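You operate a simulated robot arm through the tools that you are given. There is no shell and no other tool. Be economical: measure what you need, move in short steps, check, and stop when the job is done.

The job below is to be done with a simulated robot arm. You get a single attempt, and the scene is never put back.

## Task
Put things in order on the table top. At the end: the beige tamper is on the green tin (marked "CRACKERS"); the green stock box (marked "Vegetable Stock") stands where the blue lint roller stood; the honey jar (marked "Clear Honey") is on the brown board; the blue lint roller stands where the beige tamper stood; the white salt drum stands where the honey jar stood; whatever was shut is shut again. Leave all else as you found it, and nothing knocked over.

Only the result counts: the job must be done as asked and must still hold three seconds after the hand-in. Knocking over, shifting, dropping, spilling or breaking anything else fails it.

## Robot
A 5-joint arm with a two-finger parallel gripper, fixed in place. Base frame: the origin is at the foot of the arm, x ahead of it, y to its left, z up; the work surface is at about z = 0. Readings come in mm, degrees, newtons and seconds.
With the tool pointing down near the work surface it reaches from about 260 to 680 mm from the base axis. Its first joint turns from -66.0 to 66.0 degrees. The tool tilts only in the upright plane through the base axis and itself; it spins freely about its own axis. Payload 2.9 kg.
The TCP is the grasp point between the finger pads, 30 mm short of the fingertips. In the tool frame z runs along the fingers and y along their closing line. The gripper opens to 110 mm. The fingers are 20 mm wide and 10 mm thick; the gripper's body (48 by 112 mm) begins 55 mm behind the TCP.
Orientation is that of the tool frame in the base frame, as [roll, pitch, yaw] about the fixed x, y, z axes, in that order (R = Rz(yaw) Ry(pitch) Rx(roll)). With the fingers straight down and closing along the base's y, the tool's x points along the base's -x, its y along +y and its z along -z.

## Interface
- The arm moves only by the tool move_arm. Its argument "targets" is a list of rows, each a list of 3 entries, a list of its own where there are three numbers: the turn, a rotation vector about the base's x, y, z in degrees, then the shift along the base's x, y, z in mm, then the opening, from 0 (shut) to 1 (fully open). In form: [[[rx, ry, rz], [x, y, z], grip], ...]. A call has 1 to 10 rows; each row is the pose to reach, as a shift and turn from the pose commanded when the call began. Rows are played at 5 a second. More than 50 mm and 8.6 degrees between two rows, or a gripper value outside its range, and nothing of the call is played. A pose out of reach is approached as far as the arm can. The call stops where the force on the tool passes 40 N (or 10 N more than at its start, if that is more) or the arm is blocked; 0.2 s more then pass. The fingers move at their own pace (about 108 mm/s each) and stop on an object; they squeeze with about 36 N. The grip force told is the motor's: it shows also when the fingers shut on nothing. Time passes only in rows, and 0.2 s behind the last, so rows that repeat a pose let the fingers close. It gives the time, the measured TCP pose, the force on the tool (base axes), the opening and the grip force at its end, in the units of the frame above (readings bear some noise), and new pictures: "views" is both (left out), scene, wrist or none.
- Cameras (640 x 400 px; columns grow to the right, rows downward): "scene" is fixed at [34.4, -452.3, 596.7]; the picture's right is [0.78, -0.62, 0.00], its down [-0.39, -0.49, -0.77] and it looks along [0.48, 0.61, -0.63] (base axes); focal length 230 px, centre (320, 200). "wrist" rides on the gripper at [72, 17, -103] in the tool frame; the picture's right is [-0.23, 0.97, 0.00], its down [-0.76, -0.18, -0.62] and it looks along [-0.61, -0.14, 0.78] (tool axes); focal length 222 px, centre (320, 200). There is no depth. A picture from a camera that has moved, and an enlarged one, comes with that camera's place and axes in the base frame and with its lens.
- enlarge(camera, box): a new picture of the part [left, top, right, bottom] of that camera's present view, enlarged. No time passes.
- hand_in(): hands the job in; it is judged then, once.

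Work in short steps. Places have to be worked out from the pictures, the camera data and where the tool is seen: move nearer, look again, correct. Check each grasp and each placing, and mend what went wrong. You have 120 turns and 170 pictures in all, those below and enlarged ones among them. Open the gripper and draw the arm clear of the work before you hand the job in, unless the task says otherwise; then end with one line.

The tools are called by a JSON object that holds its "name" and its "arguments". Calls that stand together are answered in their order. move_arm: Moves the arm, as the interface text tells. Its arguments: {"type":"object","properties":{"targets":{"type":"array"},"views":{"type":"string","enum":["both","scene","wrist","none"]}},"required":["targets"]} The other tools are called the same way: enlarge (camera, box) takes an enlarged picture of a part of a camera's view; hand_in () hands the job in.

At the start:

```text
clock: 0.0
position: [458.1, -16.7, 376.5]
tool_rot: [180.0, 0.0, 180.0]
force: [0.6, 0.2, -0.2]
gripper_width: 110.2
gripper_force: 0.1
```

scene: 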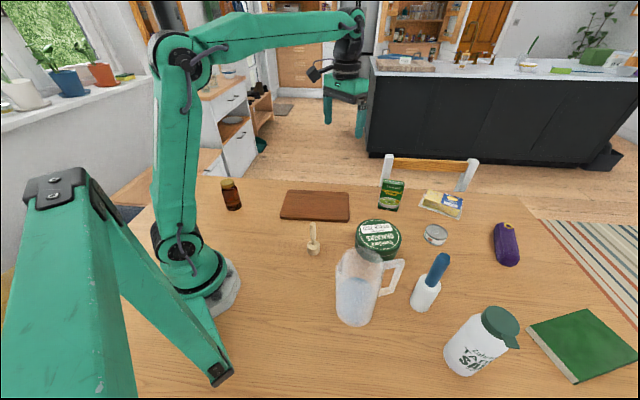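
wrist: 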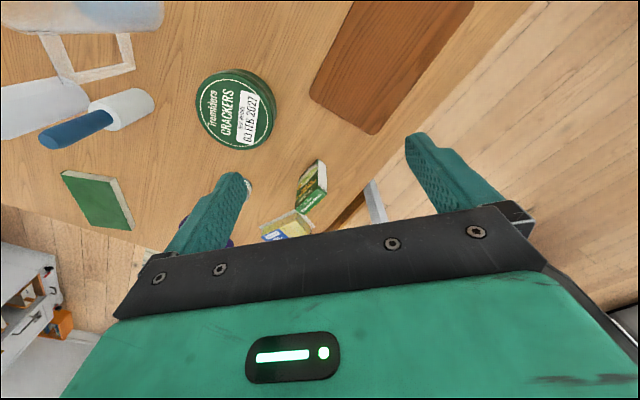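

I'll start with enlarged views of the scene to find the bases and labels of each object.

{"name": "enlarge", "arguments": {"camera": "scene", "box": [200, 160, 360, 260]}}

{"name": "enlarge", "arguments": {"camera": "scene", "box": [340, 160, 500, 260]}}

{"name": "enlarge", "arguments": {"camera": "scene", "box": [320, 230, 560, 380]}}

```text
4.00 times, centred on (280, 210) of scene
camera zoom: at [34.4, -452.3, 596.7], right [0.78, -0.62, 0.0], down [-0.39, -0.49, -0.77], along [0.48, 0.61, -0.63], focal length 922 px, centre (480, 160)
```

zoom: 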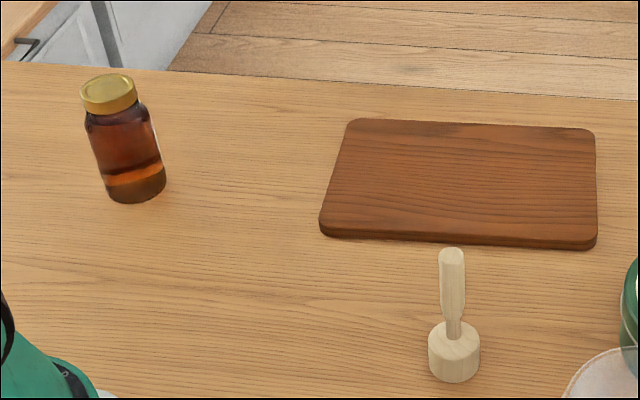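

```text
4.00 times, centred on (420, 210) of scene
camera zoom: at [34.4, -452.3, 596.7], right [0.78, -0.62, 0.0], down [-0.39, -0.49, -0.77], along [0.48, 0.61, -0.63], focal length 922 px, centre (-80, 160)
```

zoom: 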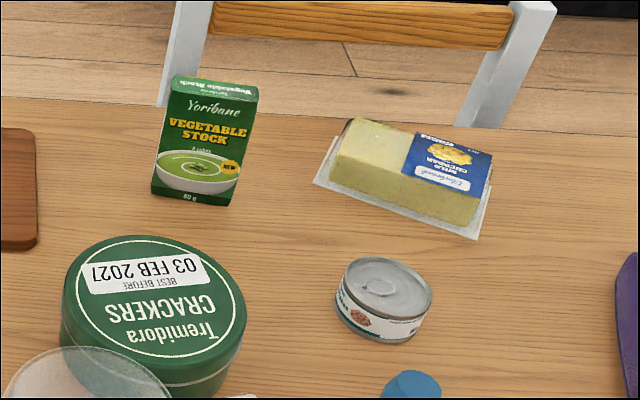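

```text
2.67 times, centred on (440, 305) of scene
camera zoom: at [34.4, -452.3, 596.7], right [0.78, -0.62, 0.0], down [-0.39, -0.49, -0.77], along [0.48, 0.61, -0.63], focal length 615 px, centre (0, -80)
```

zoom: 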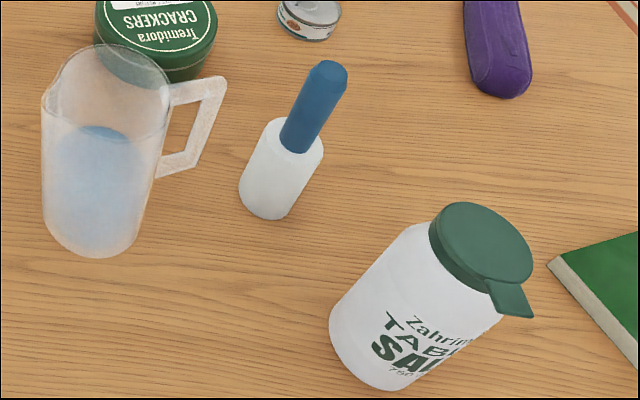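

Rough estimates (mm): honey jar (196,303), board centre (454,104), tamper (310,-69), tin (482,-180), stock box (673,-79), lint roller (425,-378), salt drum (377,-506). I'll start with the honey jar, hovering above it to measure it more exactly.

{"name": "move_arm", "arguments": {"targets": [[[0, 0, 0], [-30, 36, 0], 1], [[0, 0, 0], [-60, 72, 0], 1], [[0, 0, 0], [-90, 108, 0], 1], [[0, 0, 0], [-120, 144, 0], 1], [[0, 0, 0], [-150, 180, 0], 1], [[0, 0, 0], [-180, 216, 0], 1], [[0, 0, 0], [-210, 252, -20], 1], [[0, 0, 0], [-240, 288, -50], 1], [[0, 0, 0], [-262, 320, -90], 1], [[0, 0, 0], [-262, 320, -116], 1]]}}

```text
refused: row 7 steps farther than a row can; nothing moved
```

The limit is 50 mm between rows, so I'll shorten the steps and send the same path.

{"name": "move_arm", "arguments": {"targets": [[[0, 0, 0], [-30, 36, 0], 1], [[0, 0, 0], [-60, 72, 0], 1], [[0, 0, 0], [-90, 108, 0], 1], [[0, 0, 0], [-120, 144, 0], 1], [[0, 0, 0], [-150, 180, 0], 1], [[0, 0, 0], [-180, 216, -10], 1], [[0, 0, 0], [-205, 250, -30], 1], [[0, 0, 0], [-232, 284, -50], 1], [[0, 0, 0], [-255, 312, -80], 1], [[0, 0, 0], [-262, 320, -116], 1]]}}

```text
clock: 2.2
position: [197.1, 303.3, 259.0]
tool_rot: [179.9, 0.0, -180.0]
force: [1.5, 0.9, -0.6]
gripper_width: 110.0
gripper_force: 0.0
camera wrist: at [123.9, 320.4, 361.6], right [0.23, 0.97, 0.0], down [0.76, -0.18, 0.62], along [0.61, -0.14, -0.78], focal length 222 px, centre (320, 200)
```

scene: 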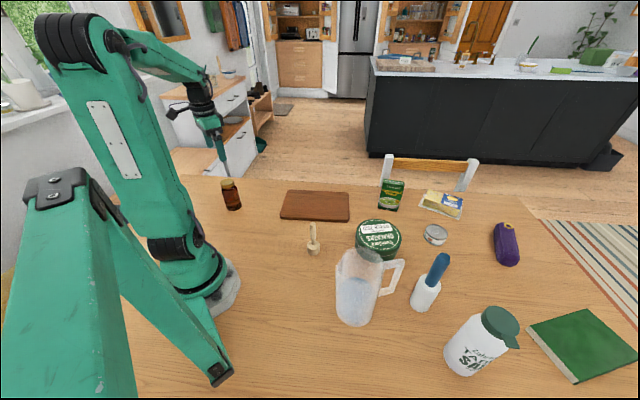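
wrist: 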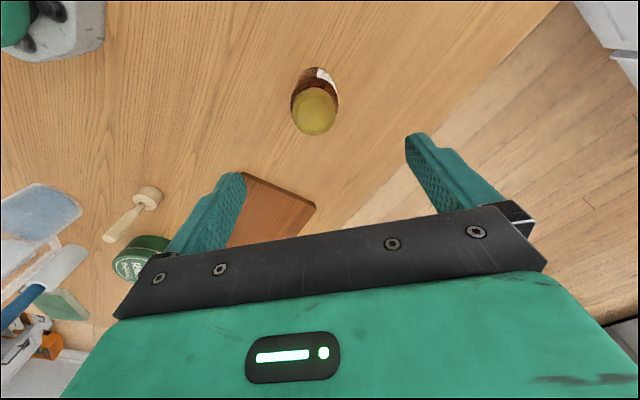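

The lid is at about (194,299) and the base at about (198,303), so the jar stands near (196,301). I'll descend to z=85 around it, then close.

{"name": "move_arm", "arguments": {"targets": [[[0, 0, 0], [-1, -2, -45], 1], [[0, 0, 0], [-1, -2, -90], 1], [[0, 0, 0], [-1, -2, -125], 1], [[0, 0, 0], [-1, -2, -150], 1], [[0, 0, 0], [-1, -2, -174], 1], [[0, 0, 0], [-1, -2, -174], 1]]}}

```text
clock: 3.6
position: [194.3, 301.8, 85.1]
tool_rot: [-179.9, 0.0, -180.0]
force: [0.0, -0.2, -0.7]
gripper_width: 110.2
gripper_force: 0.0
camera wrist: at [122.6, 318.5, 188.4], right [0.23, 0.97, 0.0], down [0.76, -0.18, 0.62], along [0.61, -0.14, -0.78], focal length 222 px, centre (320, 200)
```

scene: 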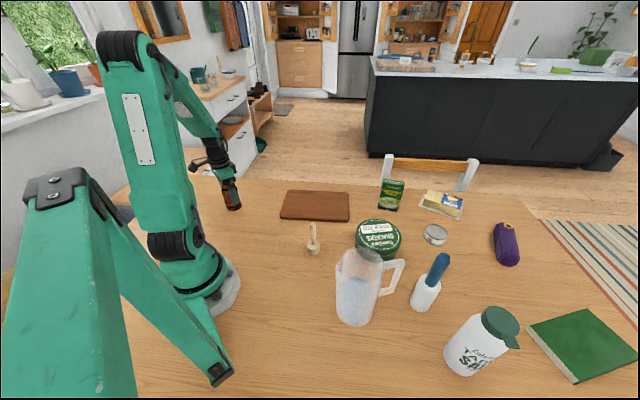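
wrist: 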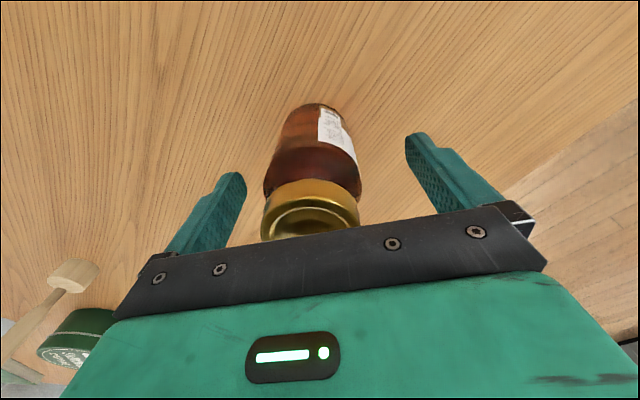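

The jar sits between the fingers and is only about 105 mm tall. I'll lower another 20 mm, then close.

{"name": "move_arm", "arguments": {"targets": [[[0, 0, 0], [0, -2, -20], 1], [[0, 0, 0], [0, -2, -20], 0], [[0, 0, 0], [0, -2, -20], 0], [[0, 0, 0], [0, -2, -20], 0], [[0, 0, 0], [0, -2, -20], 0]], "views": "wrist"}}

```text
clock: 4.8
position: [196.2, 300.3, 65.7]
tool_rot: [180.0, -0.1, -179.9]
force: [-0.3, 1.1, -0.3]
gripper_width: 56.9
gripper_force: 36.1
camera wrist: at [122.5, 316.2, 168.7], right [0.23, 0.97, 0.0], down [0.76, -0.18, 0.62], along [0.61, -0.14, -0.78], focal length 222 px, centre (320, 200)
```

wrist: 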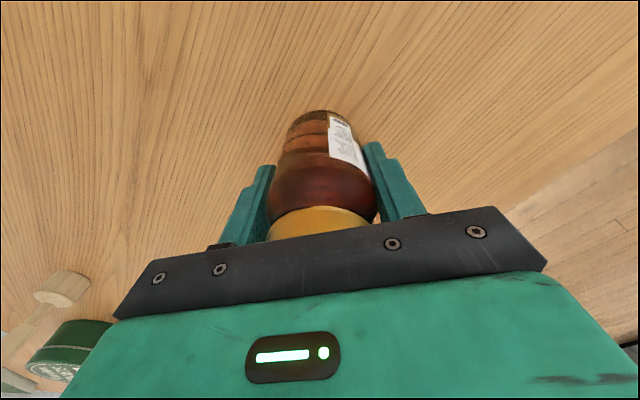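

Gripped: 57 mm wide, and the jar's spot is about (197,300). Now I'll lift it and carry it over the board centre.

{"name": "move_arm", "arguments": {"targets": [[[0, 0, 0], [0, 0, 40], 0], [[0, 0, 0], [0, 0, 80], 0], [[0, 0, 0], [37, -28, 90], 0], [[0, 0, 0], [74, -56, 90], 0], [[0, 0, 0], [111, -84, 90], 0], [[0, 0, 0], [148, -112, 90], 0], [[0, 0, 0], [185, -140, 90], 0], [[0, 0, 0], [222, -168, 90], 0], [[0, 0, 0], [258, -196, 90], 0], [[0, 0, 0], [258, -196, 60], 0]]}}

```text
clock: 7.0
position: [457.7, 103.2, 139.0]
tool_rot: [179.8, 1.0, -179.9]
force: [-2.9, -2.9, 10.5]
gripper_width: 48.1
gripper_force: 36.0
stopped in row 10: the force on the tool passed its limit (the readings are from after the stop); the commanded pose is now the measured one
camera wrist: at [383.3, 119.9, 239.9], right [0.23, 0.97, 0.01], down [0.75, -0.18, 0.64], along [0.62, -0.14, -0.77], focal length 222 px, centre (320, 200)
```

scene: 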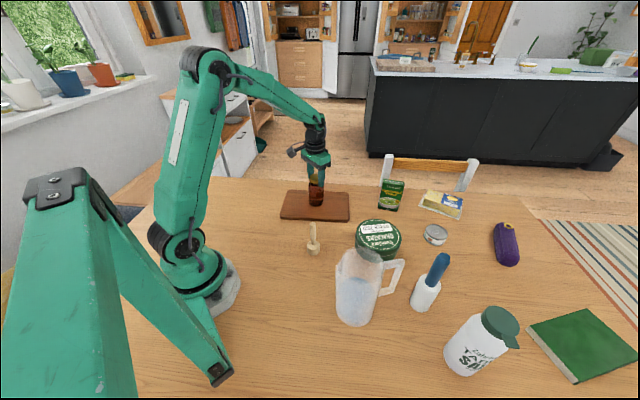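
wrist: 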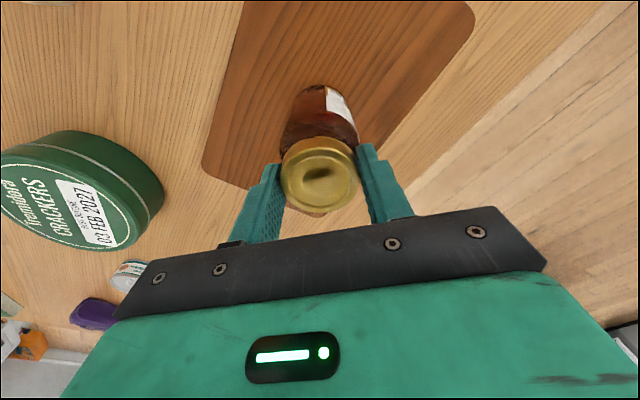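

The jar slipped down in the grip during the move and touched the board; the fingers are now holding it by the lid. I'll check that it is standing upright before I release.

{"name": "enlarge", "arguments": {"camera": "scene", "box": [270, 140, 366, 230]}}

{"name": "enlarge", "arguments": {"camera": "wrist", "box": [200, 50, 440, 230]}}

```text
4.44 times, centred on (318, 185) of scene
camera zoom: at [34.3, -452.3, 596.7], right [0.78, -0.62, 0.0], down [-0.39, -0.49, -0.77], along [0.48, 0.61, -0.63], focal length 1025 px, centre (329, 267)
```

zoom: 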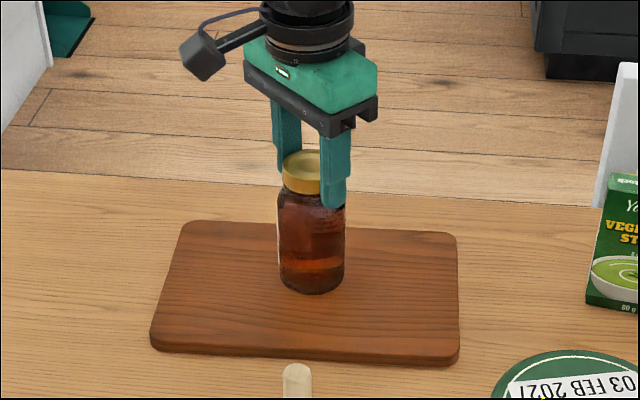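

```text
2.22 times, centred on (320, 140) of wrist
camera zoom: at [383.3, 119.9, 239.9], right [0.23, 0.97, 0.01], down [0.75, -0.18, 0.64], along [0.62, -0.14, -0.77], focal length 494 px, centre (320, 333)
```

zoom: 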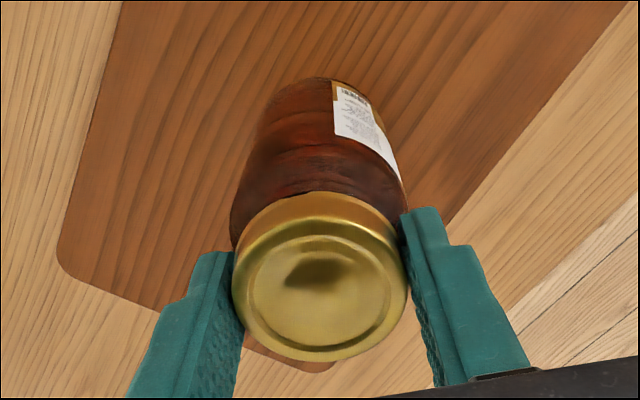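

It is upright on the board, and the 10 N upward force confirms contact. I'll open gently and rise.

{"name": "move_arm", "arguments": {"targets": [[[0, 0, 0], [0, 0, -1], 0.4], [[0, 0, 0], [0, 0, -1], 0.5], [[0, 0, 0], [0, 0, -1], 0.6], [[0, 0, 0], [0, 0, 0], 0.8], [[0, 0, 0], [0, 0, 30], 1], [[0, 0, 0], [0, 0, 70], 1], [[0, 0, 0], [0, 0, 110], 1]]}}

```text
clock: 8.7
position: [459.2, 104.9, 248.2]
tool_rot: [179.8, 1.0, -179.9]
force: [0.0, 0.0, 0.6]
gripper_width: 110.0
gripper_force: 0.0
camera wrist: at [384.2, 121.1, 349.4], right [0.23, 0.97, 0.01], down [0.75, -0.18, 0.64], along [0.62, -0.14, -0.77], focal length 222 px, centre (320, 200)
```

scene: 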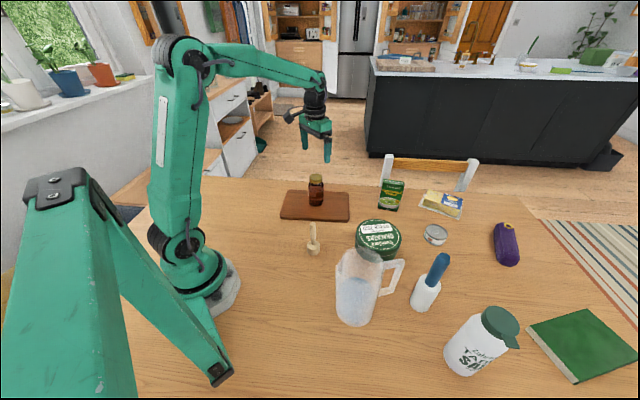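
wrist: 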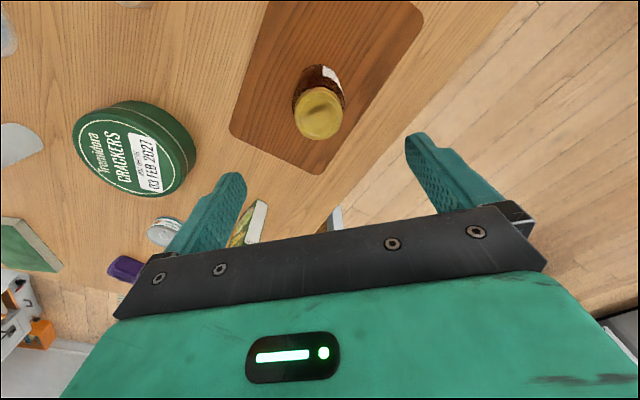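

The honey jar stands on the board. Next is the salt drum: I'll rise and travel high towards it.

{"name": "move_arm", "arguments": {"targets": [[[0, 1, 0], [0, 0, 45], 1], [[0, 1, 0], [0, 0, 92], 1], [[0, 1, 0], [-6, -48, 92], 1], [[0, 1, 0], [-12, -96, 92], 1], [[0, 1, 0], [-19, -143, 92], 1], [[0, 1, 0], [-25, -191, 92], 1], [[0, 1, 0], [-31, -239, 92], 1], [[0, 1, 0], [-38, -286, 92], 1], [[0, 1, 0], [-44, -334, 92], 1], [[0, 1, 0], [-51, -381, 92], 1]], "views": "wrist"}}

```text
clock: 10.8
position: [404.9, -275.3, 341.0]
tool_rot: [179.9, -0.2, -180.0]
force: [0.8, 0.1, 0.1]
gripper_width: 110.0
gripper_force: 0.0
camera wrist: at [334.0, -260.6, 443.3], right [0.23, 0.97, 0.0], down [0.76, -0.18, 0.62], along [0.61, -0.14, -0.78], focal length 222 px, centre (320, 200)
```

wrist: 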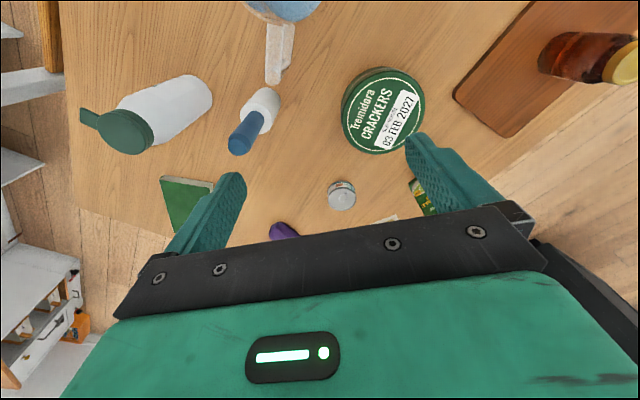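

The drum lid is at about (379,-499), with its spout pointing towards -y, so I'll close along x. I'll turn the tool by about -85° while moving over the drum.

{"name": "move_arm", "arguments": {"targets": [[[0, 0, -8.5], [-3, -23, 0], 1], [[0, 0, -17], [-5, -46, 0], 1], [[0, 0, -25.5], [-8, -68, 0], 1], [[0, 0, -34], [-11, -91, 0], 1], [[0, 0, -42.5], [-14, -114, 0], 1], [[0, 0, -51], [-16, -137, 0], 1], [[0, 0, -59.5], [-19, -160, 0], 1], [[0, 0, -68], [-22, -182, 0], 1], [[0, 0, -76.5], [-25, -205, 0], 1], [[0, 0, -85], [-27, -227, 0], 1]]}}

```text
clock: 13.1
position: [363.2, -483.6, 327.4]
tool_rot: [179.9, 0.1, 94.9]
force: [0.5, -0.1, -0.1]
gripper_width: 109.9
gripper_force: 0.2
out of reach, approached as far as the arm can: row 9, 10
camera wrist: at [374.1, -410.5, 429.7], right [0.99, -0.14, 0.0], down [-0.11, -0.77, 0.62], along [-0.09, -0.62, -0.78], focal length 222 px, centre (320, 200)
```

scene: 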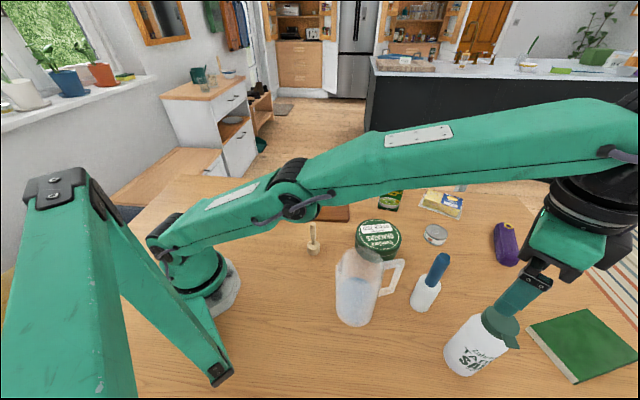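
wrist: 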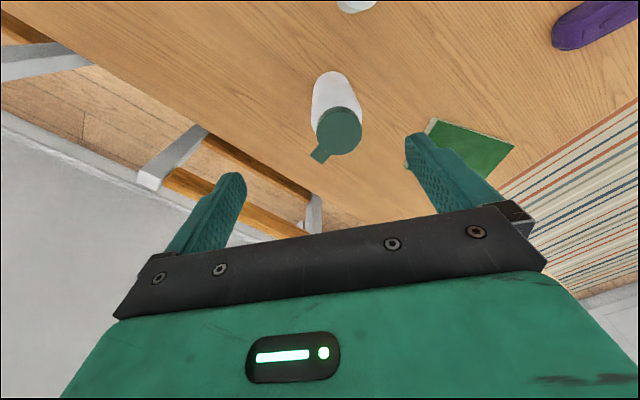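

The arm is at its reach limit up here, so I'll lower. First I'll enlarge the view to measure the drum.

{"name": "enlarge", "arguments": {"camera": "wrist", "box": [240, 50, 432, 170]}}

{"name": "enlarge", "arguments": {"camera": "scene", "box": [400, 240, 592, 390]}}

```text
3.33 times, centred on (336, 110) of wrist
camera zoom: at [374.1, -410.5, 429.7], right [0.99, -0.14, 0.0], down [-0.11, -0.77, 0.62], along [-0.09, -0.62, -0.78], focal length 740 px, centre (267, 500)
```

zoom: 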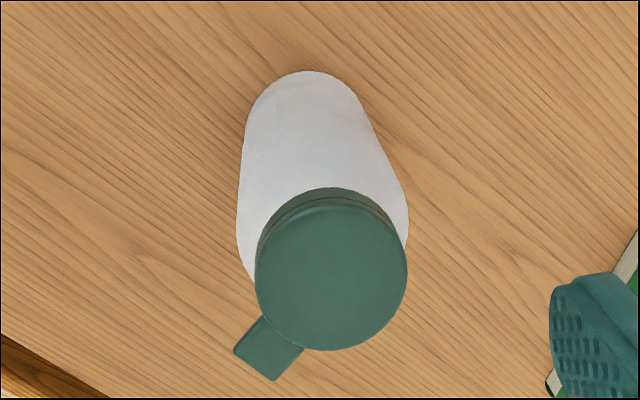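

```text
2.67 times, centred on (496, 315) of scene
camera zoom: at [34.4, -452.3, 596.7], right [0.78, -0.62, 0.0], down [-0.39, -0.49, -0.77], along [0.48, 0.61, -0.63], focal length 615 px, centre (-149, -107)
```

zoom: 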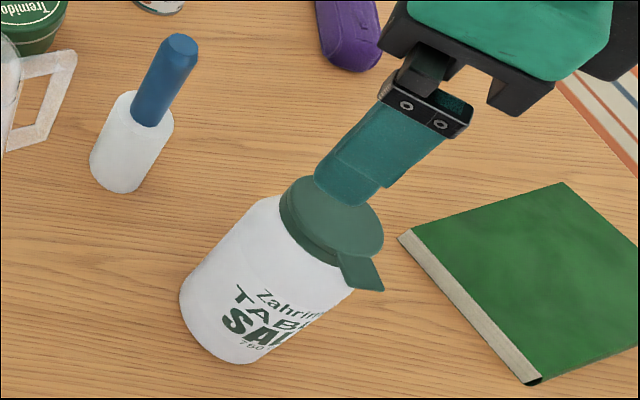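

The drum is at about (382,-510), 66 mm wide and 186 mm tall. I'll descend part way and check the reference position.

{"name": "move_arm", "arguments": {"targets": [[[0, 0, 0], [2, -4, -45], 1], [[0, 0, 0], [4, -8, -85], 1], [[0, 0, 0], [4, -8, -101], 1], [[0, 0, 0], [4, -8, -101], 1]], "views": "wrist"}}

```text
clock: 14.1
position: [368.6, -491.5, 225.7]
tool_rot: [179.9, 0.1, 95.0]
force: [-0.2, 0.0, 1.5]
gripper_width: 110.0
gripper_force: 0.1
camera wrist: at [378.7, -418.8, 327.9], right [0.99, -0.14, 0.0], down [-0.11, -0.77, 0.62], along [-0.09, -0.62, -0.78], focal length 222 px, centre (320, 200)
```

wrist: 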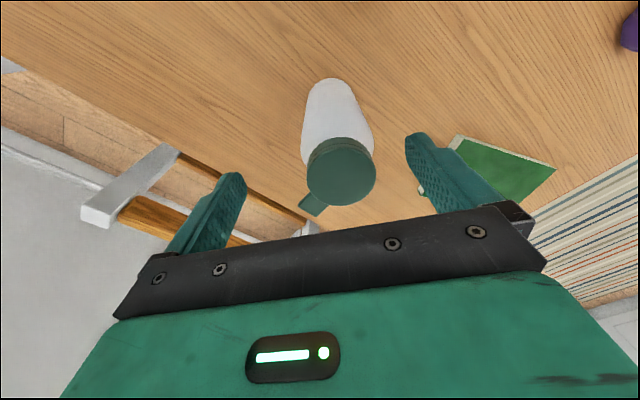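

The reference is the measured pose. The drum axis is confirmed at about (382,-509), so I'll align and descend to z≈138.

{"name": "move_arm", "arguments": {"targets": [[[0, 0, 0], [13, -17, 0], 1], [[0, 0, 0], [13, -17, -30], 1], [[0, 0, 0], [13, -17, -60], 1], [[0, 0, 0], [13, -17, -86], 1], [[0, 0, 0], [13, -17, -86], 1]]}}

```text
clock: 15.2
position: [381.0, -509.1, 138.8]
tool_rot: [179.9, 0.2, 95.0]
force: [0.7, 0.0, 1.3]
gripper_width: 110.0
gripper_force: 0.0
camera wrist: at [391.4, -435.9, 241.8], right [0.99, -0.14, 0.0], down [-0.11, -0.77, 0.63], along [-0.09, -0.62, -0.78], focal length 222 px, centre (320, 200)
```

scene: 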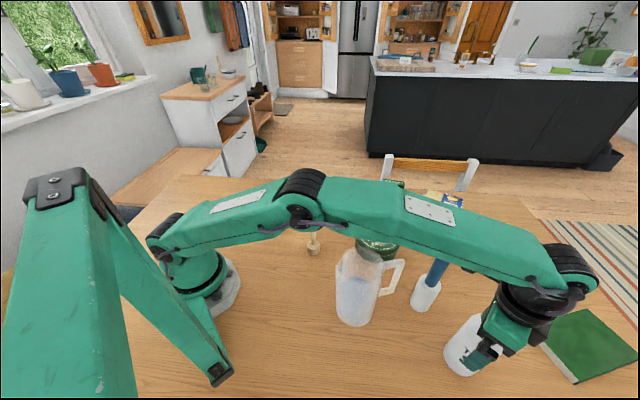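
wrist: 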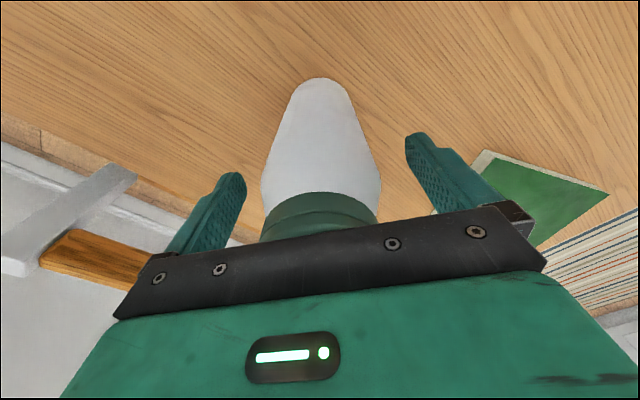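

The drum is centred between the fingers. Closing.

{"name": "move_arm", "arguments": {"targets": [[[0, 0, 0], [0, 0, 0], 0.6], [[0, 0, 0], [0, 0, 0], 0], [[0, 0, 0], [0, 0, 0], 0], [[0, 0, 0], [0, 0, 0], 0], [[0, 0, 0], [0, 0, 6], 0], [[0, 0, 0], [0, 0, 12], 0], [[0, 0, 0], [0, 0, 18], 0]], "views": "wrist"}}

```text
clock: 16.9
position: [382.5, -509.5, 157.4]
tool_rot: [180.0, 0.0, 95.1]
force: [0.1, 0.3, -6.1]
gripper_width: 65.4
gripper_force: 36.0
camera wrist: at [391.5, -435.4, 260.1], right [0.99, -0.14, 0.0], down [-0.11, -0.77, 0.62], along [-0.09, -0.62, -0.78], focal length 222 px, centre (320, 200)
```

wrist: 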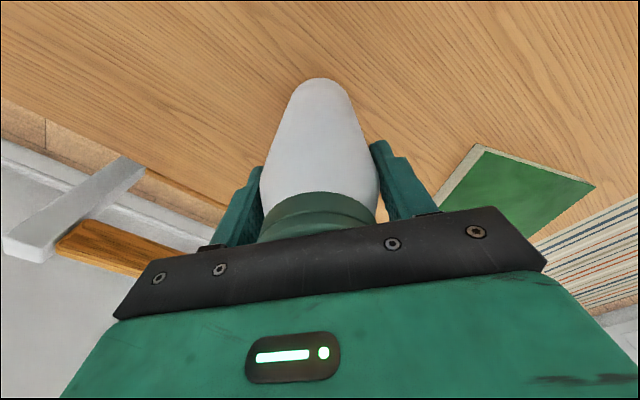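

The grip holds at 65 mm with about 6 N of weight and no slip. I'll lift and draw radially inward to gain height.

{"name": "move_arm", "arguments": {"targets": [[[0, 0, 0], [0, 0, 15], 0], [[0, 0, 0], [0, 0, 35], 0], [[0, 0, 0], [-6, 8, 57], 0], [[0, 0, 0], [-15, 20, 80], 0], [[0, 0, 0], [-25, 34, 103], 0], [[0, 0, 0], [-35, 47, 126], 0], [[0, 0, 0], [-45, 60, 149], 0], [[0, 0, 0], [-54, 72, 171], 0], [[0, 0, 0], [-60, 80, 188], 0], [[0, 0, 0], [-60, 80, 197], 0]]}}

```text
clock: 19.1
position: [322.2, -429.5, 355.8]
tool_rot: [180.0, 0.2, 95.2]
force: [-0.5, -0.1, -5.1]
gripper_width: 65.6
gripper_force: 36.0
camera wrist: at [331.8, -355.8, 457.3], right [0.99, -0.14, 0.0], down [-0.11, -0.77, 0.62], along [-0.09, -0.62, -0.78], focal length 222 px, centre (320, 200)
```

scene: 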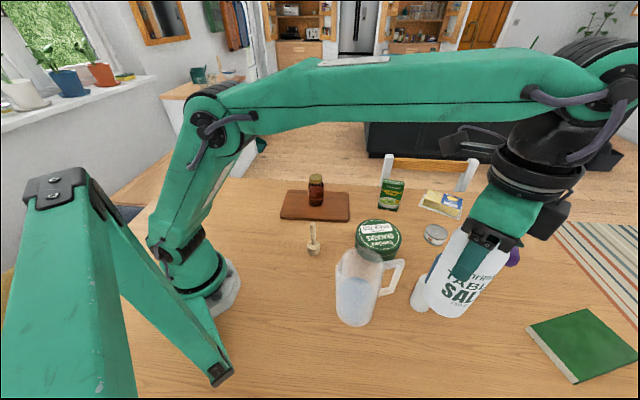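
wrist: 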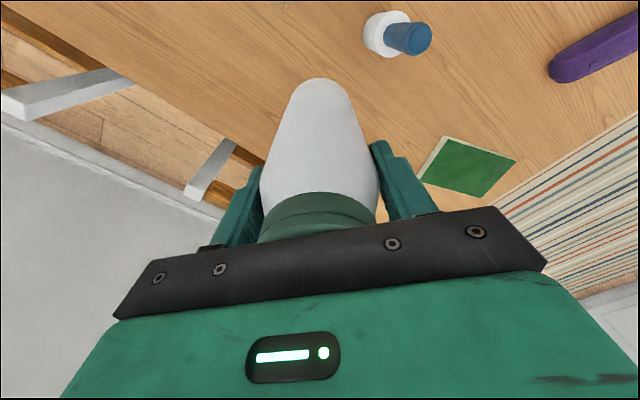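

The drum is held firm with its bottom at about z=215. I'll sweep round, turning the tool back as I go.

{"name": "move_arm", "arguments": {"targets": [[[0, 0, 4], [8, 18, 0], 0], [[0, 0, 12], [21, 50, 0], 0], [[0, 0, 20], [35, 83, 0], 0], [[0, 0, 28], [48, 115, 0], 0], [[0, 0, 36], [62, 148, 0], 0], [[0, 0, 44], [75, 180, 0], 0], [[0, 0, 52], [88, 213, 0], 0], [[0, 0, 60], [100, 246, 0], 0], [[0, 0, 68], [106, 280, 0], 0], [[0, 0, 74], [108, 305, 0], 0]], "views": "scene"}}

```text
clock: 21.2
position: [429.7, -122.9, 354.3]
tool_rot: [-180.0, -0.1, 169.2]
force: [-0.4, 0.2, -5.9]
gripper_width: 65.4
gripper_force: 36.1
```

scene: 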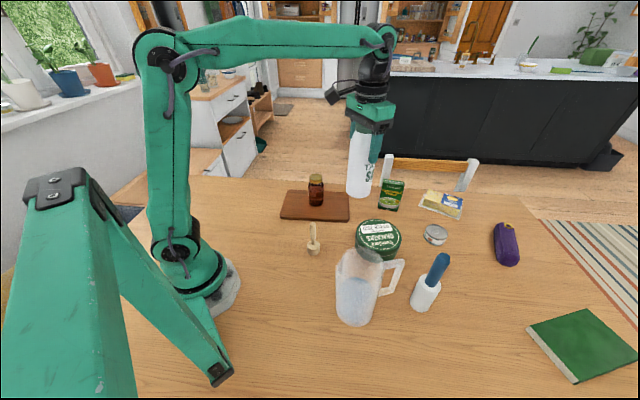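

Continuing towards the honey spot at (197,300).

{"name": "move_arm", "arguments": {"targets": [[[0, 0, 1], [-8, 16, 0], 0], [[0, 0, 2], [-22, 48, 0], 0], [[0, 0, 3], [-37, 82, 0], 0], [[0, 0, 4], [-53, 116, 0], 0], [[0, 0, 5], [-70, 150, 0], 0], [[0, 0, 6], [-87, 184, 0], 0], [[0, 0, 7], [-104, 218, 0], 0], [[0, 0, 8], [-122, 252, 0], 0], [[0, 0, 9], [-140, 285, 0], 0], [[0, 0, 10], [-150, 303, 0], 0]], "views": "none"}}

{"name": "move_arm", "arguments": {"targets": [[[0, 0, 0], [-10, 15, 0], 0], [[0, 0, 0], [-28, 42, 0], 0], [[0, 0, 0], [-46, 69, 0], 0], [[0, 0, 0], [-64, 96, -10], 0], [[0, 0, 0], [-76, 112, -30], 0], [[0, 0, 0], [-82, 119, -60], 0], [[0, 0, 0], [-83, 120, -90], 0], [[0, 0, 0], [-83, 120, -120], 0], [[0, 0, 0], [-83, 120, -145], 0], [[0, 0, 0], [-83, 120, -155], 0]]}}

```text
clock: 23.4
position: [280.0, 181.0, 354.4]
tool_rot: [179.9, 0.1, 179.1]
force: [-0.3, -0.8, -4.8]
gripper_width: 65.6
gripper_force: 35.9
```

```text
clock: 25.6
position: [196.7, 299.2, 199.1]
tool_rot: [179.8, 0.1, 179.0]
force: [-0.4, 0.3, -5.7]
gripper_width: 65.6
gripper_force: 36.5
camera wrist: at [123.8, 316.6, 301.6], right [0.24, 0.97, 0.0], down [0.76, -0.19, 0.62], along [0.61, -0.15, -0.78], focal length 222 px, centre (320, 200)
```

scene: 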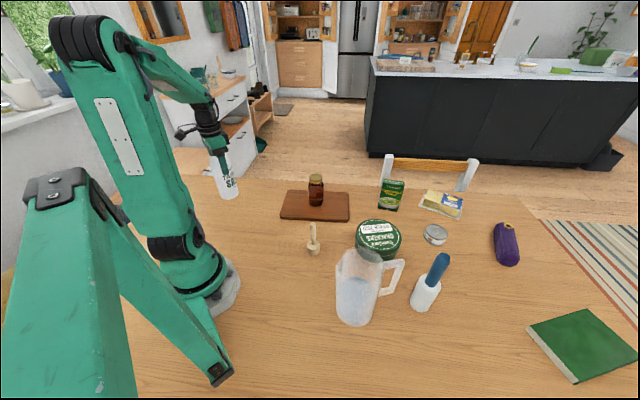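
wrist: 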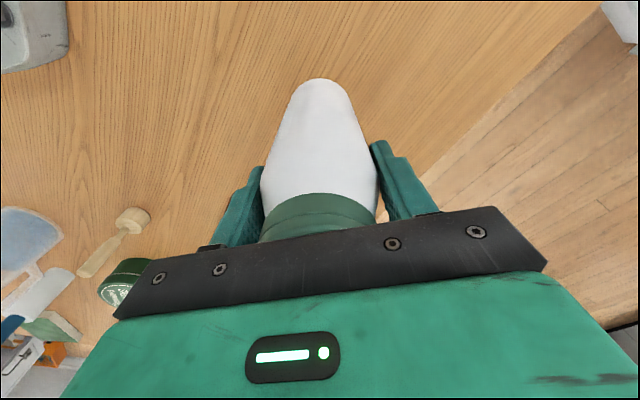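

No slip. On the table the grip was at z≈139, so I'll lower 59.5 mm, slowly at the end.

{"name": "move_arm", "arguments": {"targets": [[[0, 0, 0], [0, 0, -25], 0], [[0, 0, 0], [0, 0, -45], 0], [[0, 0, 0], [0, 0, -53], 0], [[0, 0, 0], [0, 0, -57], 0], [[0, 0, 0], [0, 0, -59], 0], [[0, 0, 0], [0, 0, -59.5], 0]]}}

```text
clock: 27.1
position: [196.8, 299.2, 140.7]
tool_rot: [179.9, 0.0, 179.1]
force: [0.7, 0.4, -6.1]
gripper_width: 65.5
gripper_force: 36.2
camera wrist: at [124.0, 316.4, 242.5], right [0.24, 0.97, 0.0], down [0.76, -0.19, 0.62], along [0.61, -0.15, -0.78], focal length 222 px, centre (320, 200)
```

scene: 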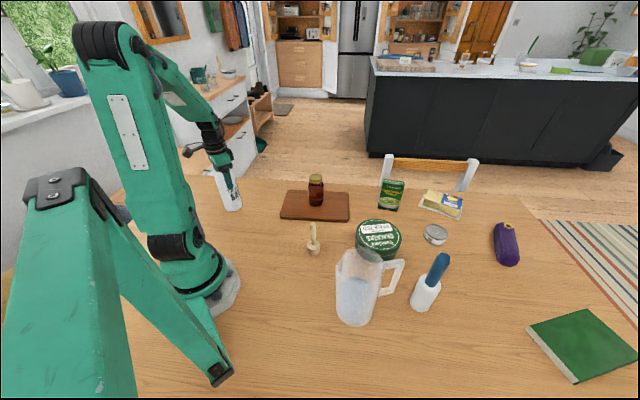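
wrist: 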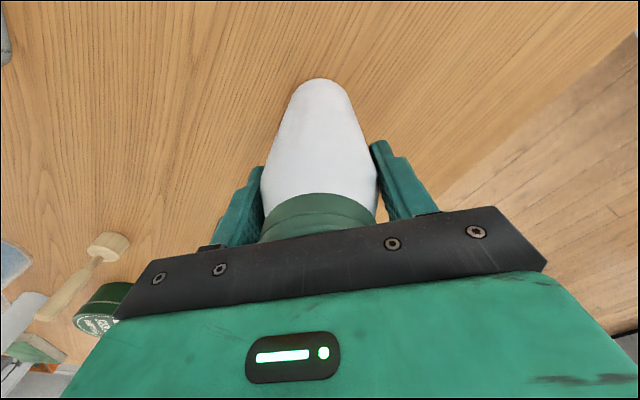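

Force is still -6 N, so the drum isn't quite down. I'll lower a millimetre at a time until contact.

{"name": "move_arm", "arguments": {"targets": [[[0, 0, 0], [0, 0, -1], 0], [[0, 0, 0], [0, 0, -2], 0], [[0, 0, 0], [0, 0, -2], 0]], "views": "none"}}

```text
clock: 27.9
position: [196.5, 299.5, 138.8]
tool_rot: [179.7, 0.2, 179.1]
force: [-8.4, -6.7, 30.3]
gripper_width: 65.7
gripper_force: 35.8
```

Contact reached at 30 N. I'll back off 1 mm, open, and rise straight up.

{"name": "move_arm", "arguments": {"targets": [[[0, 0, 0], [0, 0, 0.8], 0], [[0, 0, 0], [0, 0, 0.8], 0.65], [[0, 0, 0], [0, 0, 0.8], 0.75], [[0, 0, 0], [0, 0, 0.8], 1], [[0, 0, 0], [0, 0, 20], 1], [[0, 0, 0], [0, 0, 60], 1], [[0, 0, 0], [0, 0, 105], 1], [[0, 0, 0], [0, 0, 150], 1]]}}

```text
clock: 29.6
position: [196.0, 299.1, 290.2]
tool_rot: [179.8, 0.1, 179.2]
force: [-0.2, -0.4, 0.4]
gripper_width: 109.9
gripper_force: 0.0
camera wrist: at [124.1, 316.0, 392.0], right [0.24, 0.97, 0.0], down [0.76, -0.19, 0.62], along [0.61, -0.15, -0.78], focal length 222 px, centre (320, 200)
```

scene: 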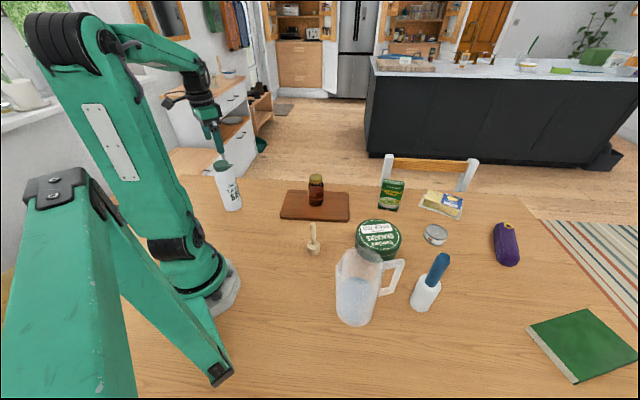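
wrist: 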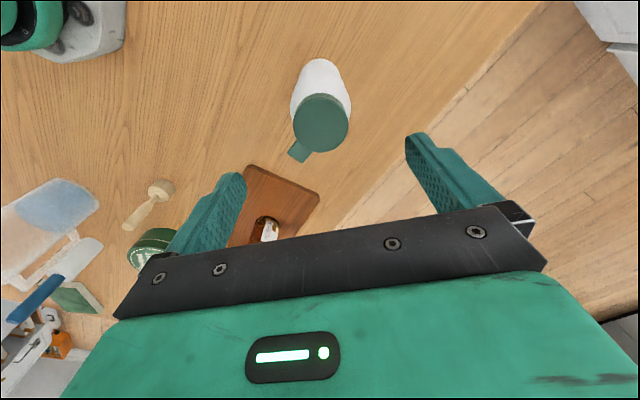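

The drum stands in the honey jar's old place. Next is the tamper: I'll hover above about (310,-69).

{"name": "move_arm", "arguments": {"targets": [[[0, 0, 0], [27, -37, 0], 1], [[0, 0, 0], [54, -74, 0], 1], [[0, 0, 0], [81, -111, 0], 1], [[0, 0, 0], [108, -148, 0], 1], [[0, 0, 0], [130, -187, 0], 1], [[0, 0, 0], [130, -232, 0], 1], [[0, 0, 0], [125, -278, 0], 1], [[0, 0, 0], [119, -324, 0], 1], [[0, 0, 0], [114, -368, -15], 1], [[0, 0, 0], [114, -368, -50], 1]], "views": "wrist"}}

```text
clock: 31.9
position: [310.8, -68.5, 239.0]
tool_rot: [180.0, 0.0, 179.0]
force: [-0.5, -1.2, -0.5]
gripper_width: 110.2
gripper_force: 0.0
camera wrist: at [238.2, -51.0, 341.0], right [0.24, 0.97, 0.0], down [0.76, -0.19, 0.62], along [0.6, -0.15, -0.78], focal length 222 px, centre (320, 200)
```

wrist: 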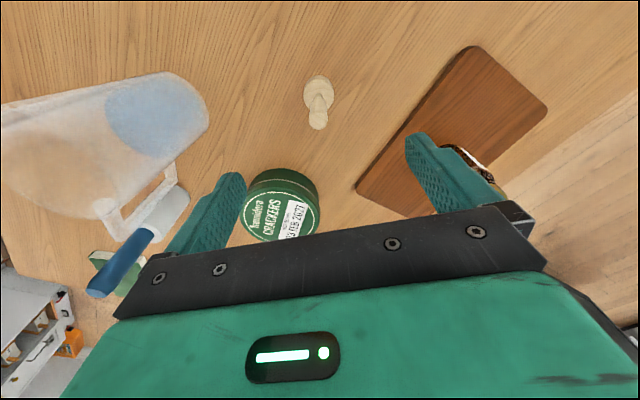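

{"name": "enlarge", "arguments": {"camera": "wrist", "box": [270, 50, 370, 150]}}

{"name": "enlarge", "arguments": {"camera": "wrist", "box": [230, 155, 330, 255]}}

```text
4.00 times, centred on (320, 100) of wrist
camera zoom: at [238.2, -51.0, 341.0], right [0.24, 0.97, 0.0], down [0.76, -0.19, 0.62], along [0.6, -0.15, -0.78], focal length 888 px, centre (320, 600)
```

zoom: 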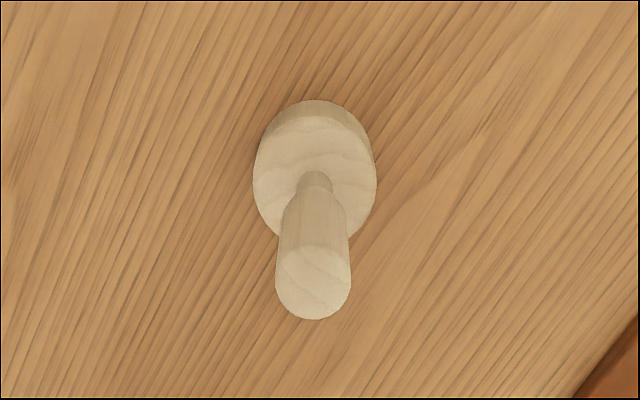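

```text
4.00 times, centred on (280, 205) of wrist
camera zoom: at [238.2, -51.0, 341.0], right [0.24, 0.97, 0.0], down [0.76, -0.19, 0.62], along [0.6, -0.15, -0.78], focal length 888 px, centre (480, 180)
```

zoom: 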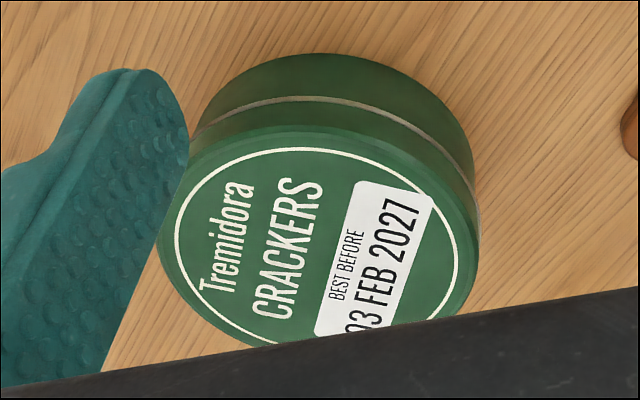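

The tamper axis is at (310,-70.5) and its top at z≈123. I'll descend to z=90 and close on the handle.

{"name": "move_arm", "arguments": {"targets": [[[0, 0, 1], [-1, -2, -40], 1], [[0, 0, 1], [-1, -2, -80], 1], [[0, 0, 1], [-1, -2, -115], 1], [[0, 0, 1], [-1, -2, -140], 1], [[0, 0, 1], [-1, -2, -149], 1], [[0, 0, 1], [-1, -2, -149], 0.5]]}}

```text
clock: 33.2
position: [309.5, -70.0, 90.2]
tool_rot: [-180.0, -0.1, -179.9]
force: [0.5, -0.8, -0.8]
gripper_width: 55.0
gripper_force: 0.0
camera wrist: at [236.9, -54.3, 191.9], right [0.23, 0.97, 0.0], down [0.76, -0.18, 0.62], along [0.61, -0.14, -0.78], focal length 222 px, centre (320, 200)
```

scene: 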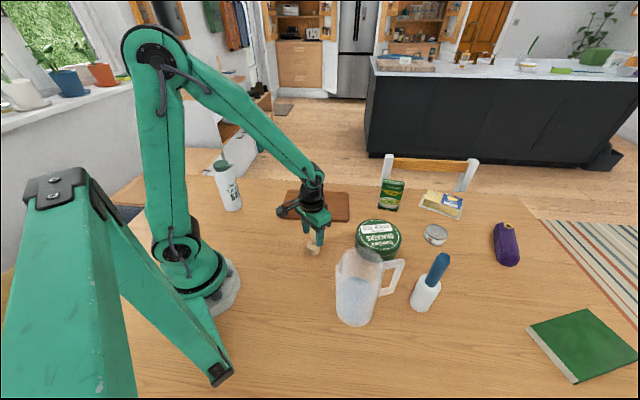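
wrist: 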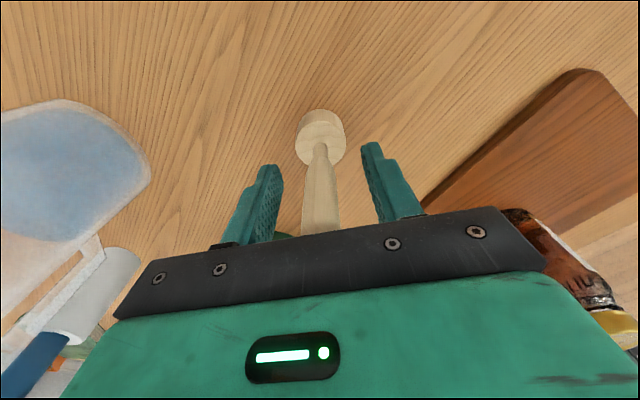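

The handle is centred between the fingers. Close and lift slightly.

{"name": "move_arm", "arguments": {"targets": [[[0, 0, 0], [0, 0, 0], 0], [[0, 0, 0], [0, 0, 0], 0], [[0, 0, 0], [0, 0, 0], 0], [[0, 0, 0], [0, 0, 0], 0], [[0, 0, 0], [0, 0, 8], 0], [[0, 0, 0], [0, 0, 20], 0], [[0, 0, 0], [0, 0, 40], 0], [[0, 0, 0], [0, 0, 70], 0], [[0, 0, 0], [0, 0, 105], 0]]}}

```text
clock: 35.2
position: [309.7, -70.1, 193.6]
tool_rot: [180.0, -0.1, -179.8]
force: [-0.1, 0.3, -1.6]
gripper_width: 17.8
gripper_force: 36.1
camera wrist: at [237.0, -54.2, 296.4], right [0.23, 0.97, 0.0], down [0.76, -0.18, 0.62], along [0.61, -0.14, -0.78], focal length 222 px, centre (320, 200)
```

scene: 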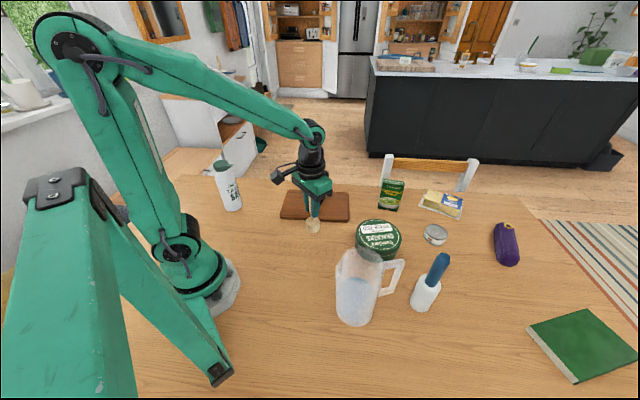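
wrist: 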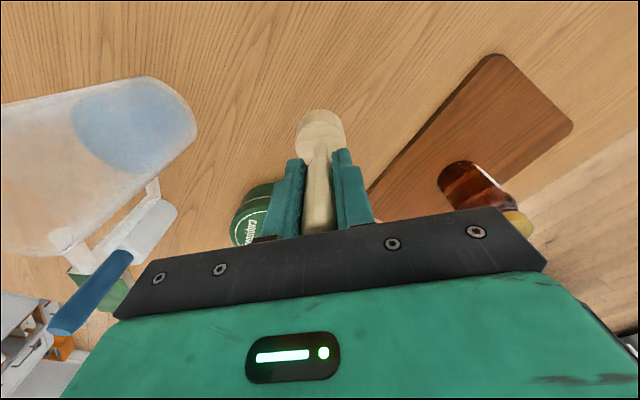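

Held, 18 mm wide. I'll carry it over the tin.

{"name": "move_arm", "arguments": {"targets": [[[0, 0, 0], [15, -10, 5], 0], [[0, 0, 0], [42, -28, 10], 0], [[0, 0, 0], [70, -47, 10], 0], [[0, 0, 0], [98, -65, 10], 0], [[0, 0, 0], [126, -84, 10], 0], [[0, 0, 0], [153, -102, 10], 0], [[0, 0, 0], [168, -112, 10], 0], [[0, 0, 0], [168, -112, 10], 0]]}}

```text
clock: 37.0
position: [478.1, -183.5, 205.2]
tool_rot: [-180.0, -0.1, -179.8]
force: [-0.1, 0.7, -1.0]
gripper_width: 17.9
gripper_force: 35.8
camera wrist: at [405.5, -166.7, 307.1], right [0.23, 0.97, 0.0], down [0.76, -0.18, 0.62], along [0.61, -0.14, -0.78], focal length 222 px, centre (320, 200)
```

scene: 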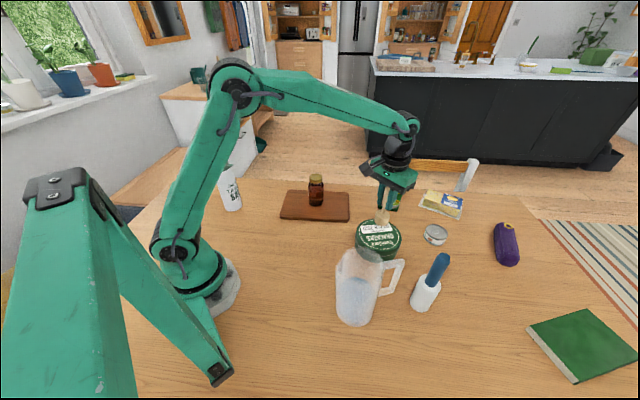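
wrist: 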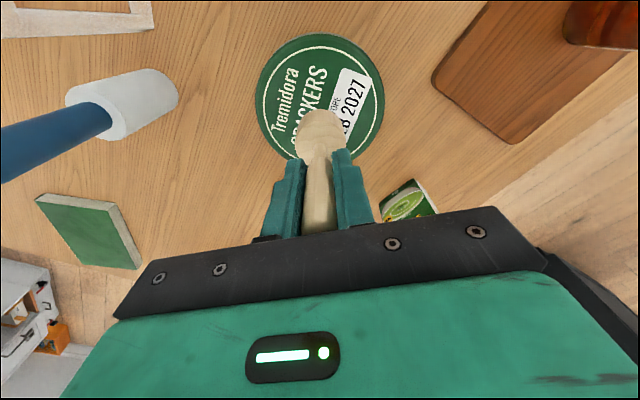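

The tamper is about centred over the lid at (478,-183), with its bottom at z≈115. I'll lower it by steps.

{"name": "move_arm", "arguments": {"targets": [[[0, 0, 0], [0, 0, -20], 0], [[0, 0, 0], [0, 0, -38], 0], [[0, 0, 0], [0, 0, -46], 0], [[0, 0, 0], [0, 0, -46], 0]]}}

{"name": "enlarge", "arguments": {"camera": "scene", "box": [340, 150, 440, 260]}}

```text
clock: 38.0
position: [477.1, -182.4, 158.6]
tool_rot: [-179.9, -0.1, -179.8]
force: [-0.9, 0.2, -1.2]
gripper_width: 18.1
gripper_force: 35.7
camera wrist: at [405.0, -166.4, 260.9], right [0.23, 0.97, 0.0], down [0.76, -0.18, 0.62], along [0.61, -0.14, -0.78], focal length 222 px, centre (320, 200)
```

scene: 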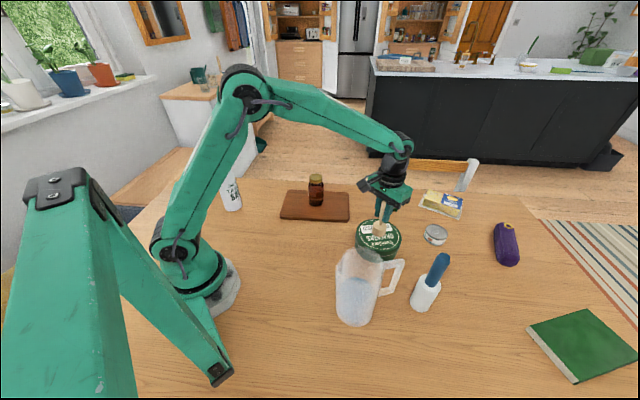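
wrist: 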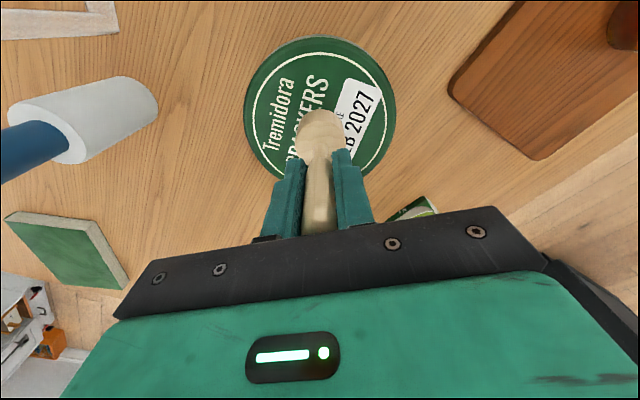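

```text
3.64 times, centred on (390, 205) of scene
camera zoom: at [34.4, -452.3, 596.6], right [0.78, -0.62, 0.0], down [-0.39, -0.49, -0.77], along [0.48, 0.61, -0.63], focal length 838 px, centre (66, 182)
```

zoom: 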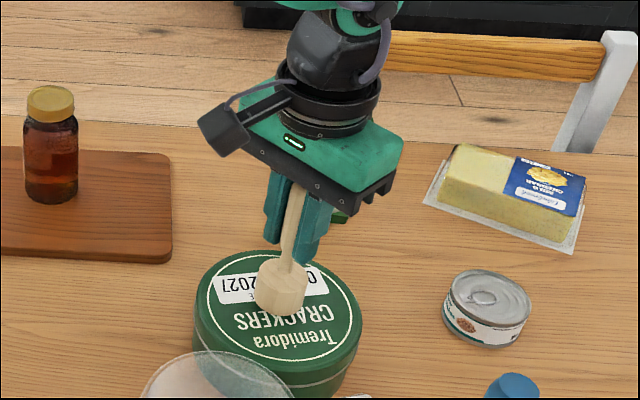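

Not in contact yet. I'll creep down.

{"name": "move_arm", "arguments": {"targets": [[[0, 0, 0], [0, 0, -3], 0], [[0, 0, 0], [0, 0, -6], 0], [[0, 0, 0], [0, 0, -8], 0], [[0, 0, 0], [0, 0, -9], 0], [[0, 0, 0], [0, 0, -10], 0], [[0, 0, 0], [0, 0, -10], 0]], "views": "none"}}

{"name": "enlarge", "arguments": {"camera": "scene", "box": [350, 190, 420, 260]}}

```text
clock: 39.5
position: [477.9, -182.3, 150.1]
tool_rot: [-180.0, 0.2, -179.9]
force: [-7.7, 3.5, 32.0]
gripper_width: 18.2
gripper_force: 36.5
```

```text
5.71 times, centred on (385, 225) of scene
camera zoom: at [34.2, -452.2, 596.7], right [0.78, -0.62, 0.0], down [-0.39, -0.49, -0.77], along [0.48, 0.61, -0.63], focal length 1317 px, centre (-51, 57)
```

zoom: 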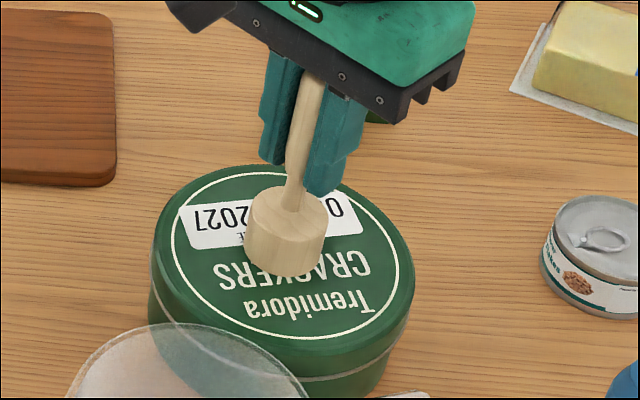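

Contact, 32 N up, with the tamper seated on the lid. I'll ease off, open and rise.

{"name": "move_arm", "arguments": {"targets": [[[0, 0, 0], [0, 0, 1], 0], [[0, 0, 0], [0, 0, 1], 0.22], [[0, 0, 0], [0, 0, 1], 0.35], [[0, 0, 0], [0, 0, 1], 0.5], [[0, 0, 0], [0, 0, 25], 0.6], [[0, 0, 0], [0, 0, 65], 0.6], [[0, 0, 0], [0, 0, 110], 0.8]]}}

```text
clock: 41.0
position: [478.4, -181.6, 259.4]
tool_rot: [-180.0, -0.1, -179.8]
force: [-0.6, -0.9, 0.9]
gripper_width: 87.9
gripper_force: 0.1
camera wrist: at [405.0, -165.5, 361.8], right [0.23, 0.97, 0.0], down [0.76, -0.18, 0.62], along [0.61, -0.14, -0.78], focal length 222 px, centre (320, 200)
```

scene: 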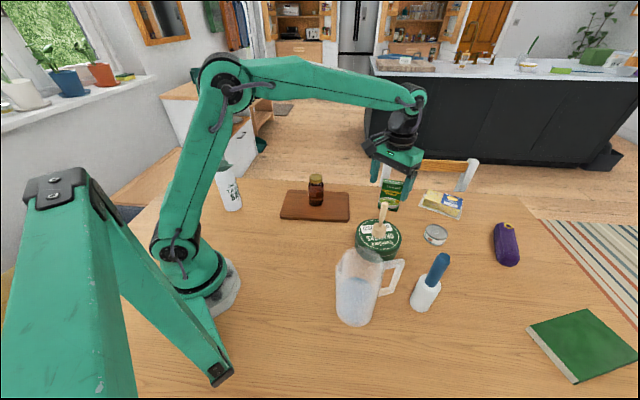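
wrist: 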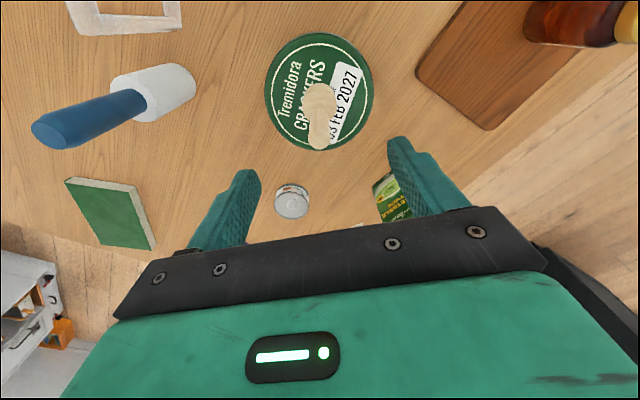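

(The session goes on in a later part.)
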